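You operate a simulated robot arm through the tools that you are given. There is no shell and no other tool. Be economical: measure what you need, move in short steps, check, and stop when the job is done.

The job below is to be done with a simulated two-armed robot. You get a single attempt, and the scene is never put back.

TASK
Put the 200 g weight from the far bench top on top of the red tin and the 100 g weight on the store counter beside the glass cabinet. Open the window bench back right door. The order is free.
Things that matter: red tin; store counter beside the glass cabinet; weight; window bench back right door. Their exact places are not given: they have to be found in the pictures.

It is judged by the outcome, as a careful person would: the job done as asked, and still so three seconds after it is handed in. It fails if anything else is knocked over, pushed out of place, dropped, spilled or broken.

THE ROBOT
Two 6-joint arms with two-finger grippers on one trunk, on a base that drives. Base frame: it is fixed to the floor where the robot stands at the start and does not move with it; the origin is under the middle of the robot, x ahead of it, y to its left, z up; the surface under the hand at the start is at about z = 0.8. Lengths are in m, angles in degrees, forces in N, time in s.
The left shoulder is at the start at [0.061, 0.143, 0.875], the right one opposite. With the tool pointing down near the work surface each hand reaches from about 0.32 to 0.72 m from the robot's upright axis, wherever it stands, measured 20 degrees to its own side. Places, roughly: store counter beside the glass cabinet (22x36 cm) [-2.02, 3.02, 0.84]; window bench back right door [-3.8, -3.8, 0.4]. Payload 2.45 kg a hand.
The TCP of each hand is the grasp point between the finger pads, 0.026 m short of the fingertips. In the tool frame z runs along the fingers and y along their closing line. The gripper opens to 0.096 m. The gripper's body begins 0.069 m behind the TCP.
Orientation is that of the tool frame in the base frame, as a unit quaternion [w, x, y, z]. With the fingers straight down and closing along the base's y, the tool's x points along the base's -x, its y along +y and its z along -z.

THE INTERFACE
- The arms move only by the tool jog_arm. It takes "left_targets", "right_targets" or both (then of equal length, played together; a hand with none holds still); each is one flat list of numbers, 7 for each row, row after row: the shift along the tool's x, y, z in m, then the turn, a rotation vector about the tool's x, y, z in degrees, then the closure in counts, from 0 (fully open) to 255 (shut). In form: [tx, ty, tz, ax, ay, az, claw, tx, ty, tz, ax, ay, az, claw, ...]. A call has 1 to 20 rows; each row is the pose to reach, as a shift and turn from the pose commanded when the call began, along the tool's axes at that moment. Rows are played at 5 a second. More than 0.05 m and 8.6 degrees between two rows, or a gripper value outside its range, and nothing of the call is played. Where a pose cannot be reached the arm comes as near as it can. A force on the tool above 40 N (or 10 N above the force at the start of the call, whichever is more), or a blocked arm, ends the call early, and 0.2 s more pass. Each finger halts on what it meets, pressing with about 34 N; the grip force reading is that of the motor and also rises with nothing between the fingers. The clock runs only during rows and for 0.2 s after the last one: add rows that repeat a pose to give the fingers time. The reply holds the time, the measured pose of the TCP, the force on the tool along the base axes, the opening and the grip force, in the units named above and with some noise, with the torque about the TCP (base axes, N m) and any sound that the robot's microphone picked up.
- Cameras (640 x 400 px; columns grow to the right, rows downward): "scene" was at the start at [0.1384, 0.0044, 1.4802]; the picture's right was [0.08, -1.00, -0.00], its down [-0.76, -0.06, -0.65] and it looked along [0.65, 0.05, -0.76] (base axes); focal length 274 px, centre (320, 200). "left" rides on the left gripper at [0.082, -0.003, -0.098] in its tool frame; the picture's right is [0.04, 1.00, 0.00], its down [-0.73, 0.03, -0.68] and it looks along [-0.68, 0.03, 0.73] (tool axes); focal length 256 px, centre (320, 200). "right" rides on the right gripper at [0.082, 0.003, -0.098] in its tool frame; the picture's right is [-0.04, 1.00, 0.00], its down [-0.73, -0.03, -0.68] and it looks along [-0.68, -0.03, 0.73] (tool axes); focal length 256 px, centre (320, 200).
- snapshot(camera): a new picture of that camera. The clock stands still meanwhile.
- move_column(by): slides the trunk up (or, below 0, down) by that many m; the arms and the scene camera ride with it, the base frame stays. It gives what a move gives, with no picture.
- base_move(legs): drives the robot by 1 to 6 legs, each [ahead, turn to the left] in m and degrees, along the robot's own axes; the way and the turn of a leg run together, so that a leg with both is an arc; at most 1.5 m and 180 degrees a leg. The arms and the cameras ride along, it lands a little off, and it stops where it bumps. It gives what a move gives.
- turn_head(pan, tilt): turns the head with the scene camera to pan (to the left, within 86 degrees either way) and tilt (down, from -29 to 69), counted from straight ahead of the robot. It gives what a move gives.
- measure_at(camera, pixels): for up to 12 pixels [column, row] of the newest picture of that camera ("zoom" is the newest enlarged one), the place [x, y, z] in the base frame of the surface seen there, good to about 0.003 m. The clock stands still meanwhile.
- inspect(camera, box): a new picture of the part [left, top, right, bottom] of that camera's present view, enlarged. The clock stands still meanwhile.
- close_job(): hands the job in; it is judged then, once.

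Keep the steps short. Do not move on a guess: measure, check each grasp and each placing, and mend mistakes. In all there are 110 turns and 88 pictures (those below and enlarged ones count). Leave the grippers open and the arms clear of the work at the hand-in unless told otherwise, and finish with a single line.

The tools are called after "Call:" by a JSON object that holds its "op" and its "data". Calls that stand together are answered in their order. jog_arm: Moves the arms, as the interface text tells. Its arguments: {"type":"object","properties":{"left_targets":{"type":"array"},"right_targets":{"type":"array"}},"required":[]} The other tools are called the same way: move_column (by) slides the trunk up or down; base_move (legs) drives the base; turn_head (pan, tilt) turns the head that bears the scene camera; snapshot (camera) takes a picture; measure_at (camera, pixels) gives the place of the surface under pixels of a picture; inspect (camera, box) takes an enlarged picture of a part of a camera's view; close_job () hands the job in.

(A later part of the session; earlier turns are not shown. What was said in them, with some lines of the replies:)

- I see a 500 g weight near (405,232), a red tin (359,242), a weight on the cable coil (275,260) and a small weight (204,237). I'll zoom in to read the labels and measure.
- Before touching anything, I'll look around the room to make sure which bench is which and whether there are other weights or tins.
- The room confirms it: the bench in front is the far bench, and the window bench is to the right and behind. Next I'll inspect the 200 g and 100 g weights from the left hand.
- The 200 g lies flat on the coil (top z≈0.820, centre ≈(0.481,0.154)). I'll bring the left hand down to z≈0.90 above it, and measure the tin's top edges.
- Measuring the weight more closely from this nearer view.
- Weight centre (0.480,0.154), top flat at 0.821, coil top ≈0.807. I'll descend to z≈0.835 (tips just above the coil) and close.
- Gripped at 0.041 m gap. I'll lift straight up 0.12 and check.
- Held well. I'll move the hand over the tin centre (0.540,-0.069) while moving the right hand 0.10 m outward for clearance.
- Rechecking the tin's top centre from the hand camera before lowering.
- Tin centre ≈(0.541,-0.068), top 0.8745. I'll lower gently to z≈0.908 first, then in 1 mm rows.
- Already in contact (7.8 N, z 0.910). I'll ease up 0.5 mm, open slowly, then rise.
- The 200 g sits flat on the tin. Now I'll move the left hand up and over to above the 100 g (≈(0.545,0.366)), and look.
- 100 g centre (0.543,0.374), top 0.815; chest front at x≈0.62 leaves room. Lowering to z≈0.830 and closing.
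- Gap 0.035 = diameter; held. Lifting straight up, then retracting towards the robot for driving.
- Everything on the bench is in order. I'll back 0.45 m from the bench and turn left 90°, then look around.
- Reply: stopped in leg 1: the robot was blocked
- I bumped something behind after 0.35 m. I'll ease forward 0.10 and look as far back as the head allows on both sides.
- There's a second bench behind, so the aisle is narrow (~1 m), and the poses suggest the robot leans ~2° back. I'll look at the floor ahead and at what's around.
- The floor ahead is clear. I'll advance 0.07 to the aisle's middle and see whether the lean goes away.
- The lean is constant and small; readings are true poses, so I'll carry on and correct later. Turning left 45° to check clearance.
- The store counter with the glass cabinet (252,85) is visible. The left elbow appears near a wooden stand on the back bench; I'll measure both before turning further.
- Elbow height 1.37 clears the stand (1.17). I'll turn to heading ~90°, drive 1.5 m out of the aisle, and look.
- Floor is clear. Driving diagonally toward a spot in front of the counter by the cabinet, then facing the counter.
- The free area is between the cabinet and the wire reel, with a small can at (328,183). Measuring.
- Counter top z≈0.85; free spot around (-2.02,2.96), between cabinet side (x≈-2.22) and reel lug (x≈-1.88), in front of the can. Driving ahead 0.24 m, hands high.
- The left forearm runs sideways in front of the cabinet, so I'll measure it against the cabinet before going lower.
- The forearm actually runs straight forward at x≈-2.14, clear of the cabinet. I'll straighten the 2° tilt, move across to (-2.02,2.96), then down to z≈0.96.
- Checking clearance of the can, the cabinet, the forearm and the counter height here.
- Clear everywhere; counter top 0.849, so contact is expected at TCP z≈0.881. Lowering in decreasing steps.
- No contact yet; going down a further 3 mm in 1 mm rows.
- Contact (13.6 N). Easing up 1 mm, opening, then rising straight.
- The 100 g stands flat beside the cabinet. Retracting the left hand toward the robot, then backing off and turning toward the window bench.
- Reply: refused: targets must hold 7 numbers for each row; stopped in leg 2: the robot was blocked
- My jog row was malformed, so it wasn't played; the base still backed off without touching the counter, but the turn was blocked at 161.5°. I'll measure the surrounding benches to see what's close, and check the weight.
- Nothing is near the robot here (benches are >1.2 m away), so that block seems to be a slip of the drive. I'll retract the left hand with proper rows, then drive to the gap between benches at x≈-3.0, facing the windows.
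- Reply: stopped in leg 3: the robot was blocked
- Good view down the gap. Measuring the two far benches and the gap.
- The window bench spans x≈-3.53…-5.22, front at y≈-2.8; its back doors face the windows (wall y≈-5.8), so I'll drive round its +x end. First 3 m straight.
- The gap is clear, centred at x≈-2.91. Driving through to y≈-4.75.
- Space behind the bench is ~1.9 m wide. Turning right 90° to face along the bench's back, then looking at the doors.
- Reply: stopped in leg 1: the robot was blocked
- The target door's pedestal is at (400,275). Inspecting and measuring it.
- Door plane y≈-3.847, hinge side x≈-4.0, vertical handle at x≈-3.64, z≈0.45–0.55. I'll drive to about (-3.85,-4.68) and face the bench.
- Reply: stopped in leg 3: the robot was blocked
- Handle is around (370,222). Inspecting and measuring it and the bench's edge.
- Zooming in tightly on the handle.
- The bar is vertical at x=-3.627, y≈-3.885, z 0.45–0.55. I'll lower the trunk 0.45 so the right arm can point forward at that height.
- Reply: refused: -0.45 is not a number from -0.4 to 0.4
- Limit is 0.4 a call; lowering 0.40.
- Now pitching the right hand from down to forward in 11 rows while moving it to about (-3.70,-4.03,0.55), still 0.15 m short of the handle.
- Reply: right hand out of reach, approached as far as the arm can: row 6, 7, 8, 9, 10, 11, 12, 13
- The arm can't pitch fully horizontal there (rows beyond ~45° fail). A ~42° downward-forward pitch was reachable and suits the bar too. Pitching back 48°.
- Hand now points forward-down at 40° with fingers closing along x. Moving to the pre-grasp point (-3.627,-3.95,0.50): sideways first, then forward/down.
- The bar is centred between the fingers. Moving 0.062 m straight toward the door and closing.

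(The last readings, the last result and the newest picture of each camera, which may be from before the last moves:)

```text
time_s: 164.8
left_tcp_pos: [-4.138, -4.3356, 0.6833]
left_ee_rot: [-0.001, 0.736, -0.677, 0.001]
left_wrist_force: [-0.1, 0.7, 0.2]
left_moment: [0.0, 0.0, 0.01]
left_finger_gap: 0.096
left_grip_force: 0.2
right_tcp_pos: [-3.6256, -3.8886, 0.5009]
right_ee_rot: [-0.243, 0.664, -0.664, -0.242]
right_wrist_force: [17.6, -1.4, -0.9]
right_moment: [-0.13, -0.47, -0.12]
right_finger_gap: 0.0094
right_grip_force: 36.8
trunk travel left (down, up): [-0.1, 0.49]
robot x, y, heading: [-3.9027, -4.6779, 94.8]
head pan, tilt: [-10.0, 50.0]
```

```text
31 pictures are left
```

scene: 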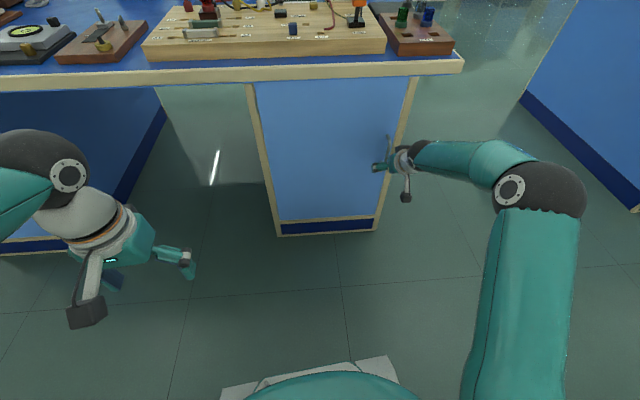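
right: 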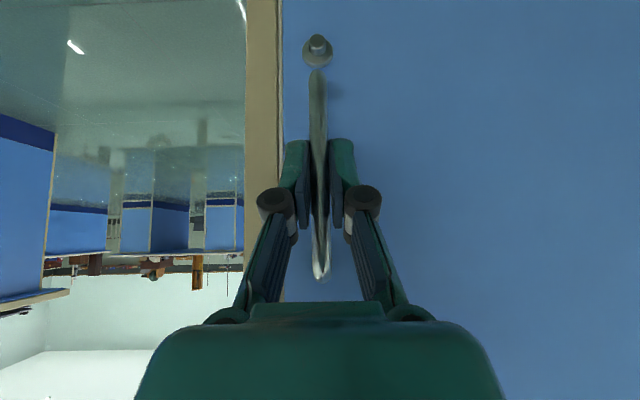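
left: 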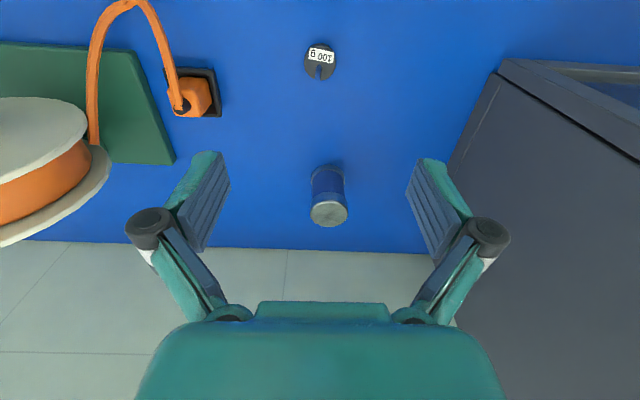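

Bar is gripped (gap 0.009). Pulling the first ~5° along the door's arc, in small rows, to see if it gives.

Call:
{"op": "jog_arm", "data": {"right_targets": [0.006, 0.0, -0.005, 0, 0, 0, 255, 0.0125, 0.001, -0.0105, 0, 0, 0, 255, 0.019, 0.002, -0.016, 0, 0, 0, 255, 0.0257, 0.003, -0.0217, 0, 0, 0, 255, 0.0257, 0.003, -0.0217, 0, 0, 0, 255]}}

Call:
{"op": "snapshot", "data": {"camera": "scene"}}

```text
time_s: 165.9
left_tcp_pos: [-4.1373, -4.3363, 0.6835]
left_ee_rot: [-0.002, 0.735, -0.678, 0.0]
left_wrist_force: [-0.6, -0.4, 0.6]
left_moment: [0.04, 0.0, 0.06]
left_finger_gap: 0.0959
left_grip_force: 0.1
right_tcp_pos: [-3.6293, -3.9218, 0.4995]
right_ee_rot: [-0.242, 0.665, -0.663, -0.243]
right_wrist_force: [15.3, -3.3, 0.7]
right_moment: [-0.41, -0.39, -0.11]
right_finger_gap: 0.0096
right_grip_force: 37.1
trunk travel left (down, up): [-0.1, 0.49]
robot x, y, heading: [-3.9012, -4.6758, 95.1]
head pan, tilt: [-10.0, 50.0]
```

```text
30 pictures are left
```

scene: 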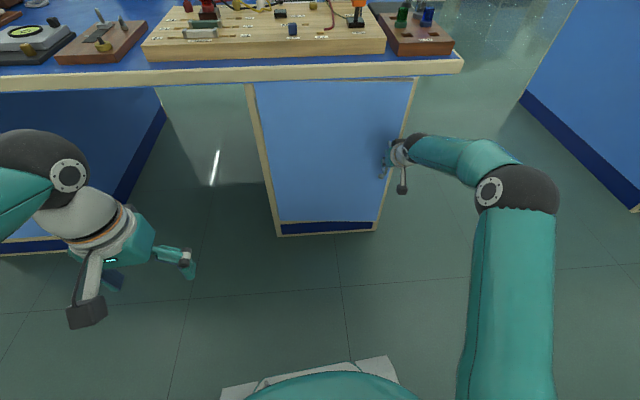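

It followed with only ~3 N of pull. Continuing along the arc to ~25°.

Call:
{"op": "jog_arm", "data": {"right_targets": [0.0127, 0.002, -0.0107, 0, 0, 0, 255, 0.0253, 0.0055, -0.0214, 0, 0, 0, 255, 0.0377, 0.0105, -0.0319, 0, 0, 0, 255, 0.0501, 0.0155, -0.0423, 0, 0, 0, 255, 0.0621, 0.022, -0.0524, 0, 0, 0, 255, 0.0741, 0.0285, -0.0625, 0, 0, 0, 255, 0.0857, 0.036, -0.0723, 0, 0, 0, 255, 0.0972, 0.044, -0.082, 0, 0, 0, 255, 0.0972, 0.044, -0.082, 0, 0, 0, 255]}}

Call:
{"op": "snapshot", "data": {"camera": "scene"}}

Call:
{"op": "snapshot", "data": {"camera": "right"}}

```text
time_s: 167.9
left_tcp_pos: [-4.1399, -4.3365, 0.6839]
left_ee_rot: [-0.001, 0.736, -0.677, 0.0]
left_wrist_force: [0.6, -0.4, 0.2]
left_moment: [0.0, -0.03, 0.0]
left_finger_gap: 0.096
left_grip_force: 0.0
right_tcp_pos: [-3.677, -4.0474, 0.5007]
right_ee_rot: [-0.239, 0.668, -0.661, -0.245]
right_wrist_force: [-25.7, 14.9, -3.9]
right_moment: [0.7, 0.57, 0.09]
right_finger_gap: 0.0094
right_grip_force: 36.5
trunk travel left (down, up): [-0.1, 0.49]
robot x, y, heading: [-3.9022, -4.6752, 94.9]
head pan, tilt: [-10.0, 50.0]
```

```text
29 pictures are left
```

scene: 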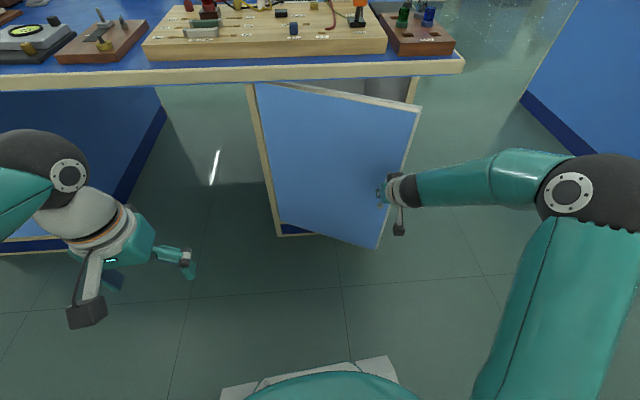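

```text
28 pictures are left
```

right: 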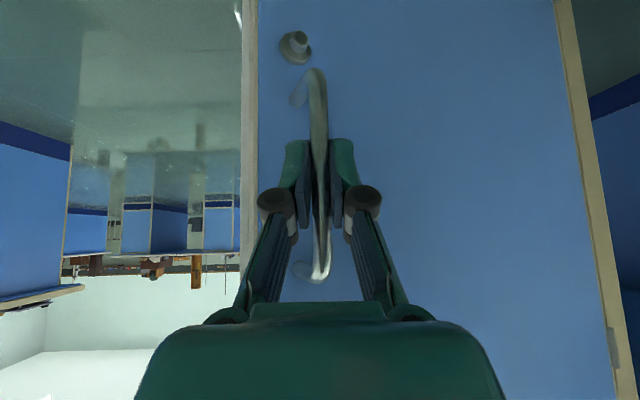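

The door is ~25° open. I'll ease the sideways load, open the fingers just enough (~0.03 m), and withdraw straight back.

Call:
{"op": "jog_arm", "data": {"right_targets": [0, 0.003, 0, 0, 0, 0, 255, 0, 0.003, 0, 0, 0, 0, 220, 0, 0.003, 0, 0, 0, 0, 175, 0, 0.003, 0, 0, 0, 0, 175, 0.02, 0.003, -0.017, 0, 0, 0, 175, 0.04, 0.003, -0.034, 0, 0, 0, 175, 0.065, 0.003, -0.055, 0, 0, 0, 175, 0.065, 0.003, -0.055, 0, 0, 0, 175]}}

Call:
{"op": "snapshot", "data": {"camera": "scene"}}

Call:
{"op": "snapshot", "data": {"camera": "right"}}

```text
time_s: 169.8
left_tcp_pos: [-4.1375, -4.3367, 0.6837]
left_ee_rot: [-0.002, 0.735, -0.678, -0.002]
left_wrist_force: [0.7, 0.1, 1.1]
left_moment: [0.0, -0.01, 0.04]
left_finger_gap: 0.096
left_grip_force: 0.1
right_tcp_pos: [-3.6767, -4.1344, 0.5016]
right_ee_rot: [-0.242, 0.666, -0.663, -0.243]
right_wrist_force: [0.2, -0.1, 1.2]
right_moment: [-0.01, -0.03, -0.01]
right_finger_gap: 0.0304
right_grip_force: 0.0
trunk travel left (down, up): [-0.1, 0.49]
robot x, y, heading: [-3.9038, -4.6798, 95.2]
head pan, tilt: [-10.0, 50.0]
```

```text
27 pictures are left
```

scene: 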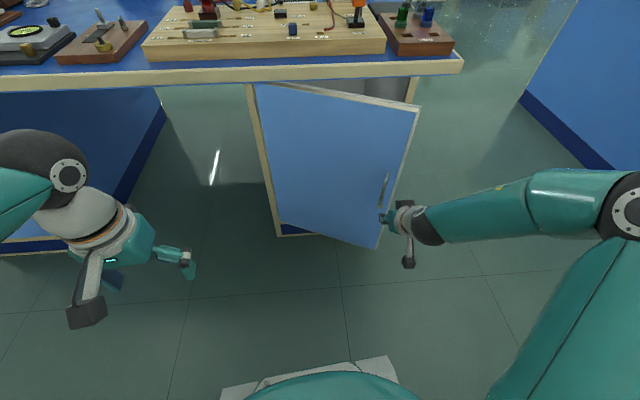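

```text
26 pictures are left
```

right: 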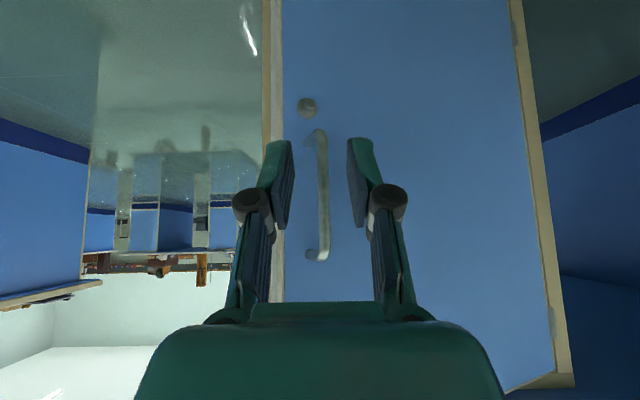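

The door stayed open. Measuring its free edge and the cabinet opening.

Call:
{"op": "measure_at", "data": {"camera": "scene", "pixels": [[415, 118], [410, 130], [395, 180], [378, 240], [260, 90], [300, 100], [395, 90], [412, 90], [350, 170]]}}

```text
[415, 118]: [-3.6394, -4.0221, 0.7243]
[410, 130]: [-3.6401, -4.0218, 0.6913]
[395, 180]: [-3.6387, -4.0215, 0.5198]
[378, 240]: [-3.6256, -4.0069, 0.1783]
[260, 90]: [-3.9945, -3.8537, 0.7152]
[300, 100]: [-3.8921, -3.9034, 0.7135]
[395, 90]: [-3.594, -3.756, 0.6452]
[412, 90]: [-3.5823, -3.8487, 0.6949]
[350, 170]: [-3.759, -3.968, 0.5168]
```

Free edge at (-3.638,-4.022), hinge ≈(-4.01,-3.855). To open it wider I'll push from inside: first move the hand east to x≈-3.52 while yawing it 30° to the left, and open the fingers.

Call:
{"op": "jog_arm", "data": {"right_targets": [0.004, -0.035, -0.003, -4.8, 0, -5.7, 175, 0.0076, -0.075, -0.0064, -9.6, 0, -11.4, 175, 0.0076, -0.115, -0.0064, -14.4, 0, -17.1, 175, 0.0076, -0.157, -0.0064, -19.3, 0, -22.9, 100, 0.0076, -0.157, -0.0064, -19.3, 0, -22.9, 0, 0.0076, -0.157, -0.0064, -19.3, 0, -22.9, 0, 0.0076, -0.157, -0.0064, -19.3, 0, -22.9, 0]}}

Call:
{"op": "snapshot", "data": {"camera": "scene"}}

```text
time_s: 171.3
left_tcp_pos: [-4.1389, -4.3368, 0.6835]
left_ee_rot: [-0.001, 0.736, -0.677, 0.0]
left_wrist_force: [0.5, -0.6, 0.0]
left_moment: [0.0, -0.01, -0.03]
left_finger_gap: 0.0959
left_grip_force: 0.0
right_tcp_pos: [-3.5201, -4.1433, 0.5007]
right_ee_rot: [-0.171, 0.814, -0.468, -0.297]
right_wrist_force: [0.1, 0.1, -0.1]
right_moment: [0.02, -0.02, -0.02]
right_finger_gap: 0.0961
right_grip_force: 0.1
right hand out of reach, approached as far as the arm can: row 2
trunk travel left (down, up): [-0.1, 0.49]
robot x, y, heading: [-3.9025, -4.6718, 94.9]
head pan, tilt: [-10.0, 50.0]
```

```text
25 pictures are left
```

scene: 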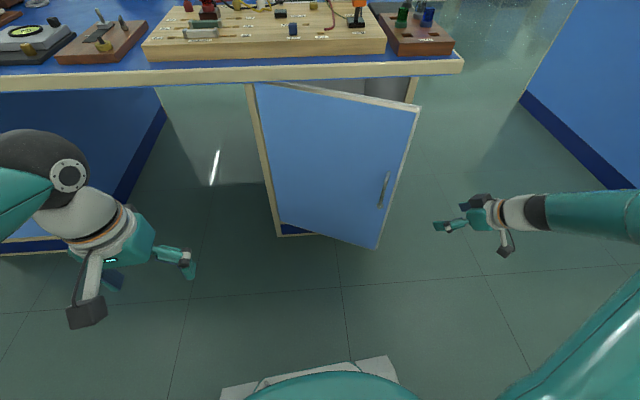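

Hand yawed 30°, fingers open, clear of the edge. Moving 0.16 m toward the bench, passing east of the door's edge.

Call:
{"op": "jog_arm", "data": {"right_targets": [-0.0264, -0.0201, 0.0222, 0, 0, 0, 0, -0.0528, -0.0402, 0.0445, 0, 0, 0, 0, -0.0793, -0.0602, 0.0667, 0, 0, 0, 0, -0.1057, -0.0803, 0.089, 0, 0, 0, 0, -0.1057, -0.0803, 0.089, 0, 0, 0, 0]}}

Call:
{"op": "snapshot", "data": {"camera": "scene"}}

Call:
{"op": "snapshot", "data": {"camera": "right"}}

```text
time_s: 172.6
left_tcp_pos: [-4.1379, -4.3357, 0.6832]
left_ee_rot: [-0.002, 0.736, -0.677, -0.001]
left_wrist_force: [0.5, 0.2, 0.9]
left_moment: [0.0, 0.01, -0.01]
left_finger_gap: 0.0959
left_grip_force: 0.1
right_tcp_pos: [-3.5202, -3.9821, 0.5016]
right_ee_rot: [-0.171, 0.814, -0.469, -0.297]
right_wrist_force: [0.0, -0.4, 0.4]
right_moment: [0.0, 0.01, -0.01]
right_finger_gap: 0.0961
right_grip_force: 0.2
trunk travel left (down, up): [-0.1, 0.49]
robot x, y, heading: [-3.9044, -4.6764, 94.9]
head pan, tilt: [-10.0, 50.0]
```

```text
24 pictures are left
```

scene: 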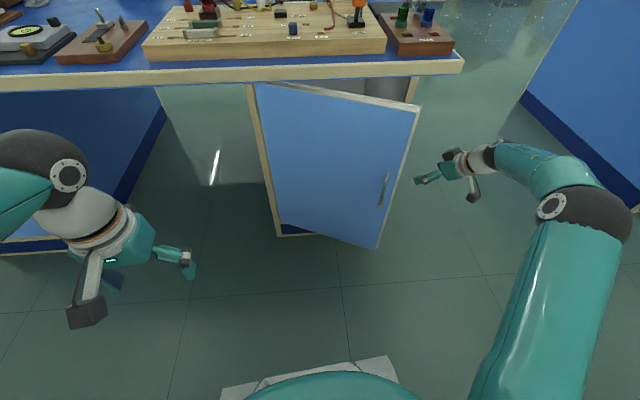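

```text
23 pictures are left
```

right: 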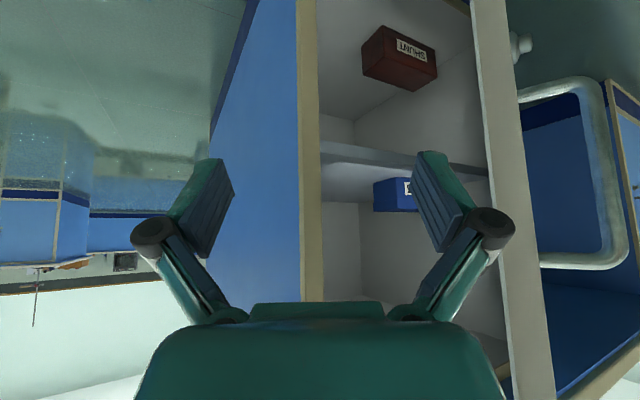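

The west finger is inside, east of the door edge. Now sweeping it west/south along the door's arc to ~45°, slowly.

Call:
{"op": "jog_arm", "data": {"right_targets": [-0.0147, 0.037, 0.0124, 0, 0, 0, 0, -0.0295, 0.074, 0.0247, 0, 0, 0, 0, -0.0442, 0.111, 0.0371, 0, 0, 0, 0, -0.0428, 0.135, 0.036, 0, 0, 0, 0, -0.0415, 0.159, 0.0349, 0, 0, 0, 0, -0.0403, 0.183, 0.0338, 0, 0, 0, 0, -0.039, 0.207, 0.0326, 0, 0, 0, 0, -0.0378, 0.2292, 0.0315, 0, 0, 0, 0, -0.0378, 0.2292, 0.0315, 0, 0, 0, 0]}}

Call:
{"op": "snapshot", "data": {"camera": "scene"}}

```text
time_s: 173.2
left_tcp_pos: [-4.1383, -4.3369, 0.6831]
left_ee_rot: [-0.001, 0.736, -0.676, 0.0]
left_wrist_force: [0.3, -0.5, 0.1]
left_moment: [-0.03, 0.01, 0.04]
left_finger_gap: 0.0962
left_grip_force: 0.1
right_tcp_pos: [-3.5953, -3.9896, 0.5006]
right_ee_rot: [-0.179, 0.815, -0.469, -0.29]
right_wrist_force: [3.9, -1.6, 0.7]
right_moment: [-0.01, 0.14, 0.24]
right_finger_gap: 0.0969
right_grip_force: 0.1
trunk travel left (down, up): [-0.1, 0.49]
robot x, y, heading: [-3.905, -4.6776, 95.0]
head pan, tilt: [-10.0, 50.0]
stopped in row 3 (right hand): the force on the tool passed its limit at 75 N (the readings are from after the stop); the commanded pose is now the measured one
```

```text
22 pictures are left
```

scene: 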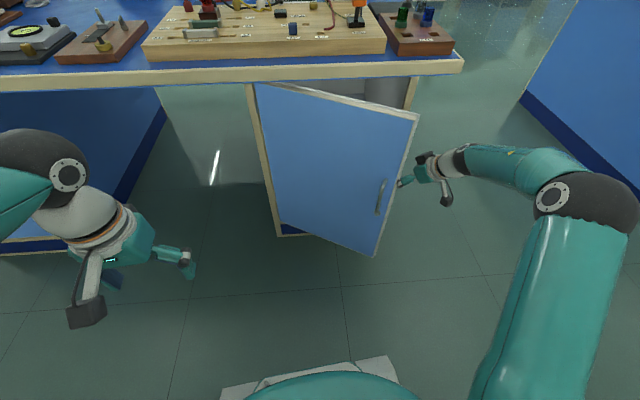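

A fast first touch stopped it (door moved slightly, no harm visible). Checking the contact from the hand camera.

Call:
{"op": "snapshot", "data": {"camera": "right"}}

Call:
{"op": "measure_at", "data": {"camera": "scene", "pixels": [[412, 130], [402, 165], [375, 245], [404, 182], [425, 160], [410, 178]]}}

```text
21 pictures are left
```

right: 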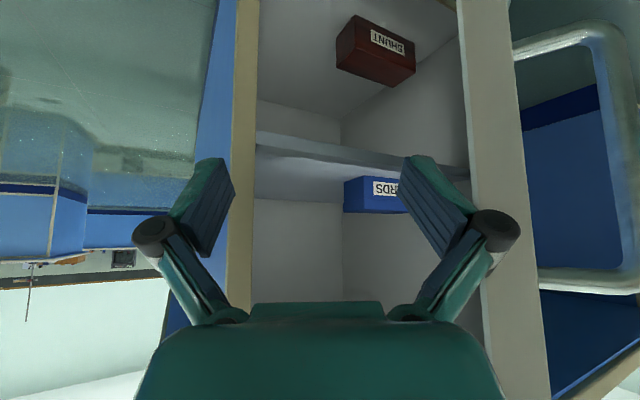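

```text
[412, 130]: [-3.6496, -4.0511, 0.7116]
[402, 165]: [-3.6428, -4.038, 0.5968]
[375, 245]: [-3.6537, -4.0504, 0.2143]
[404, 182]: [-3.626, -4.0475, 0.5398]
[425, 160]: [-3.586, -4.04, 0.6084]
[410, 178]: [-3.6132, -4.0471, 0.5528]
```

The knuckle met the door's end face; pushing west there doesn't help. I'll go round: back east 3 cm, 7 cm deeper, then west behind the inner face, so I can draw the door south.

Call:
{"op": "jog_arm", "data": {"right_targets": [0.0116, -0.0259, -0.0097, 0, 0, 0, 0, -0.0115, -0.0435, 0.0098, 0, 0, 0, 0, -0.0346, -0.061, 0.0292, 0, 0, 0, 0, -0.0438, -0.0405, 0.037, 0, 0, 0, 0, -0.053, -0.02, 0.0446, 0, 0, 0, 0, -0.062, 0.0005, 0.0522, 0, 0, 0, 0, -0.0713, 0.021, 0.0599, 0, 0, 0, 0, -0.0713, 0.021, 0.0599, 0, 0, 0, 0]}}

Call:
{"op": "snapshot", "data": {"camera": "right"}}

Call:
{"op": "snapshot", "data": {"camera": "scene"}}

```text
time_s: 175.0
left_tcp_pos: [-4.1385, -4.3369, 0.6829]
left_ee_rot: [-0.001, 0.736, -0.677, -0.001]
left_wrist_force: [0.1, 0.3, -0.4]
left_moment: [-0.01, 0.01, -0.04]
left_finger_gap: 0.096
left_grip_force: 0.0
right_tcp_pos: [-3.6574, -3.9238, 0.496]
right_ee_rot: [-0.179, 0.814, -0.467, -0.296]
right_wrist_force: [-0.1, 0.3, 0.3]
right_moment: [-0.03, 0.01, -0.02]
right_finger_gap: 0.0957
right_grip_force: 0.2
right hand out of reach, approached as far as the arm can: row 7, 8
trunk travel left (down, up): [-0.1, 0.49]
robot x, y, heading: [-3.8993, -4.6728, 94.7]
head pan, tilt: [-10.0, 50.0]
```

```text
20 pictures are left
```

right: 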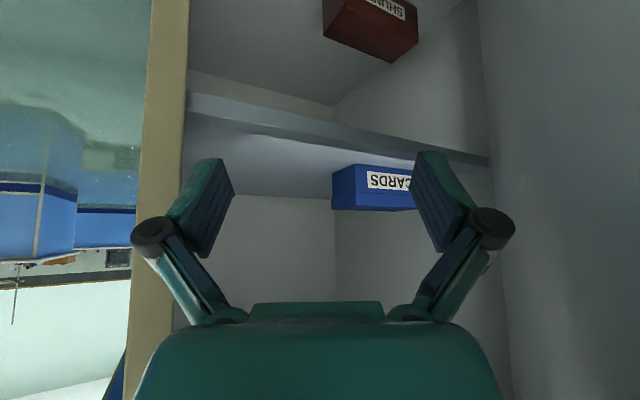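

```text
19 pictures are left
```

scene: 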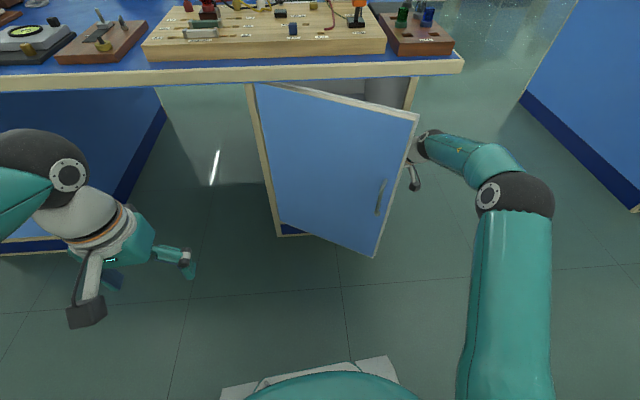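

The hand is behind the door's inner face. Drawing it outward along the arc slowly (~1 cm per row) to ~55°.

Call:
{"op": "jog_arm", "data": {"right_targets": [0.0045, 0.0106, -0.0038, 0, 0, 0, 0, 0.0091, 0.0212, -0.0077, 0, 0, 0, 0, 0.0136, 0.0319, -0.0115, 0, 0, 0, 0, 0.0182, 0.0425, -0.0154, 0, 0, 0, 0, 0.0227, 0.0531, -0.0192, 0, 0, 0, 0, 0.0257, 0.0643, -0.0217, 0, 0, 0, 0, 0.0287, 0.0754, -0.0242, 0, 0, 0, 0, 0.0316, 0.0866, -0.0267, 0, 0, 0, 0, 0.0346, 0.0977, -0.0292, 0, 0, 0, 0, 0.0376, 0.1089, -0.0317, 0, 0, 0, 0, 0.0392, 0.1205, -0.0331, 0, 0, 0, 0, 0.0408, 0.1322, -0.0345, 0, 0, 0, 0, 0.0424, 0.1438, -0.0358, 0, 0, 0, 0, 0.044, 0.1555, -0.0372, 0, 0, 0, 0, 0.0456, 0.1671, -0.0386, 0, 0, 0, 0, 0.0456, 0.1671, -0.0386, 0, 0, 0, 0]}}

Call:
{"op": "snapshot", "data": {"camera": "scene"}}

```text
time_s: 178.4
left_tcp_pos: [-4.1389, -4.3374, 0.683]
left_ee_rot: [-0.001, 0.736, -0.677, 0.0]
left_wrist_force: [-0.3, -0.5, 0.2]
left_moment: [0.04, 0.0, 0.0]
left_finger_gap: 0.0959
left_grip_force: 0.1
right_tcp_pos: [-3.7715, -4.0587, 0.4943]
right_ee_rot: [-0.177, 0.816, -0.468, -0.29]
right_wrist_force: [-0.8, -0.2, -0.2]
right_moment: [0.02, -0.02, 0.01]
right_finger_gap: 0.0959
right_grip_force: 0.0
trunk travel left (down, up): [-0.1, 0.49]
robot x, y, heading: [-3.9012, -4.6772, 94.9]
head pan, tilt: [-10.0, 50.0]
```

```text
18 pictures are left
```

scene: 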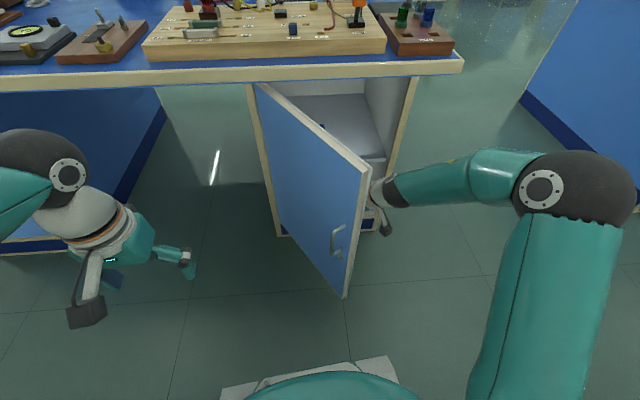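

Door ~52° and following with no force. Continuing the same way to ~80°.

Call:
{"op": "jog_arm", "data": {"right_targets": [0, 0.0118, 0, 0, 0, 0, 0, 0, 0.0235, 0, 0, 0, 0, 0, 0, 0.0353, 0, 0, 0, 0, 0, 0, 0.047, 0, 0, 0, 0, 0, 0, 0.0588, 0, 0, 0, 0, 0, -0.0017, 0.0705, 0.0014, 0, 0, 0, 0, -0.0034, 0.0822, 0.0028, 0, 0, 0, 0, -0.0052, 0.0938, 0.0043, 0, 0, 0, 0, -0.0069, 0.1055, 0.0057, 0, 0, 0, 0, -0.0086, 0.1172, 0.0071, 0, 0, 0, 0, -0.0119, 0.1305, 0.0099, 0, 0, 0, 0, -0.0152, 0.1438, 0.0126, 0, 0, 0, 0, -0.0185, 0.1571, 0.0154, 0, 0, 0, 0, -0.0185, 0.1571, 0.0154, 0, 0, 0, 0]}}

Call:
{"op": "snapshot", "data": {"camera": "scene"}}

```text
time_s: 181.4
left_tcp_pos: [-4.139, -4.3365, 0.6847]
left_ee_rot: [-0.001, 0.736, -0.677, 0.0]
left_wrist_force: [0.7, 0.2, 0.4]
left_moment: [-0.01, 0.0, 0.02]
left_finger_gap: 0.0961
left_grip_force: 0.1
right_tcp_pos: [-3.9204, -4.1162, 0.4904]
right_ee_rot: [-0.178, 0.815, -0.469, -0.29]
right_wrist_force: [0.8, -0.1, -0.2]
right_moment: [0.01, 0.01, 0.02]
right_finger_gap: 0.0959
right_grip_force: 0.1
trunk travel left (down, up): [-0.1, 0.49]
robot x, y, heading: [-3.899, -4.6759, 95.0]
head pan, tilt: [-10.0, 50.0]
```

```text
17 pictures are left
```

scene: 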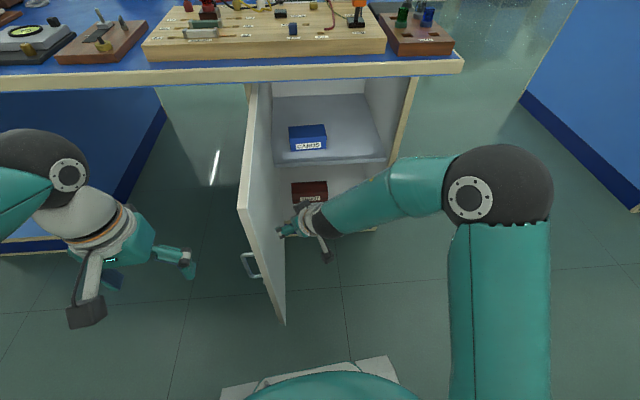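

The door stands open near 85–90°. Withdrawing the right hand east then back, away from the door.

Call:
{"op": "jog_arm", "data": {"right_targets": [0.0154, -0.0345, -0.0129, 0, 0, 0, 0, 0.0374, -0.0641, -0.0315, 0, 0, 0, 0, 0.0661, -0.0886, -0.0555, 0, 0, 0, 0, 0.0974, -0.0994, -0.0819, 0, 0, 0, 0, 0.1283, -0.0991, -0.1078, 0, 0, 0, 0, 0.1283, -0.0991, -0.1078, 0, 0, 0, 0]}}

Call:
{"op": "snapshot", "data": {"camera": "scene"}}

```text
time_s: 182.8
left_tcp_pos: [-4.138, -4.3378, 0.6841]
left_ee_rot: [-0.002, 0.736, -0.677, -0.001]
left_wrist_force: [-0.4, -0.1, 0.5]
left_moment: [0.0, 0.01, 0.01]
left_finger_gap: 0.096
left_grip_force: 0.0
right_tcp_pos: [-3.7729, -4.2094, 0.5184]
right_ee_rot: [-0.18, 0.817, -0.472, -0.276]
right_wrist_force: [0.3, 0.4, 0.4]
right_moment: [0.0, -0.04, -0.01]
right_finger_gap: 0.0959
right_grip_force: 0.1
right hand out of reach, approached as far as the arm can: row 3, 4, 5, 6
trunk travel left (down, up): [-0.1, 0.49]
robot x, y, heading: [-3.9017, -4.6791, 94.8]
head pan, tilt: [-10.0, 50.0]
```

```text
16 pictures are left
```

scene: 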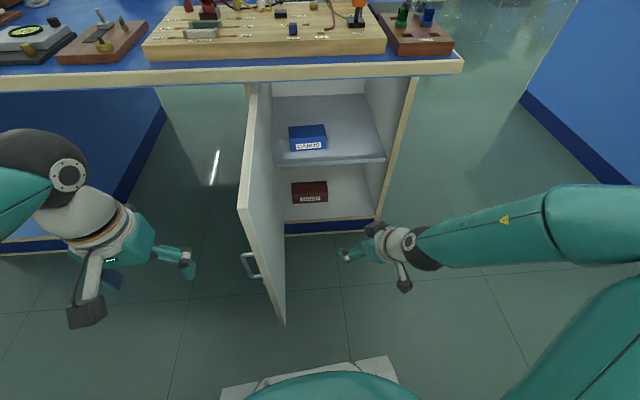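

Door open and untouched by the hand. Backing off 0.3 m, then a last look.

Call:
{"op": "base_move", "data": {"legs": [[-0.3, 0]]}}

Call:
{"op": "snapshot", "data": {"camera": "scene"}}

```text
time_s: 184.9
left_tcp_pos: [-4.114, -4.6368, 0.6834]
left_ee_rot: [-0.001, 0.737, -0.676, 0.0]
left_wrist_force: [0.9, 0.0, -0.1]
left_moment: [0.01, 0.01, -0.02]
left_finger_gap: 0.096
left_grip_force: 0.0
right_tcp_pos: [-3.7493, -4.5073, 0.5179]
right_ee_rot: [-0.181, 0.817, -0.472, -0.277]
right_wrist_force: [-0.7, -0.4, 0.5]
right_moment: [0.01, -0.03, -0.04]
right_finger_gap: 0.096
right_grip_force: 0.1
trunk travel left (down, up): [-0.1, 0.49]
robot x, y, heading: [-3.8806, -4.9772, 95.2]
head pan, tilt: [-10.0, 50.0]
```

```text
15 pictures are left
```

scene: 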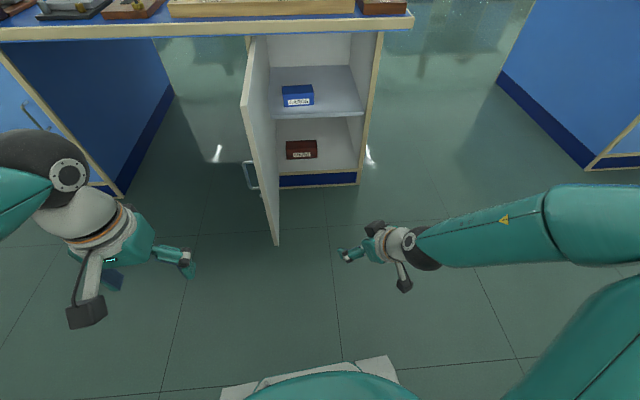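

The door is wide open and steady, both weights were checked in place earlier, the grippers are open and the arms are clear. Handing in.

Call:
{"op": "close_job", "data": {}}

```text
The job is handed in.
```

The 200 g weight is on the red tin, the 100 g weight is on the store counter beside the glass cabinet, and the window bench back right door is open to about 85–90°; on the way the base bumped the bench behind its start position (nothing seen out of place) and the hand hit the door edge once at 75 N (no damage seen).
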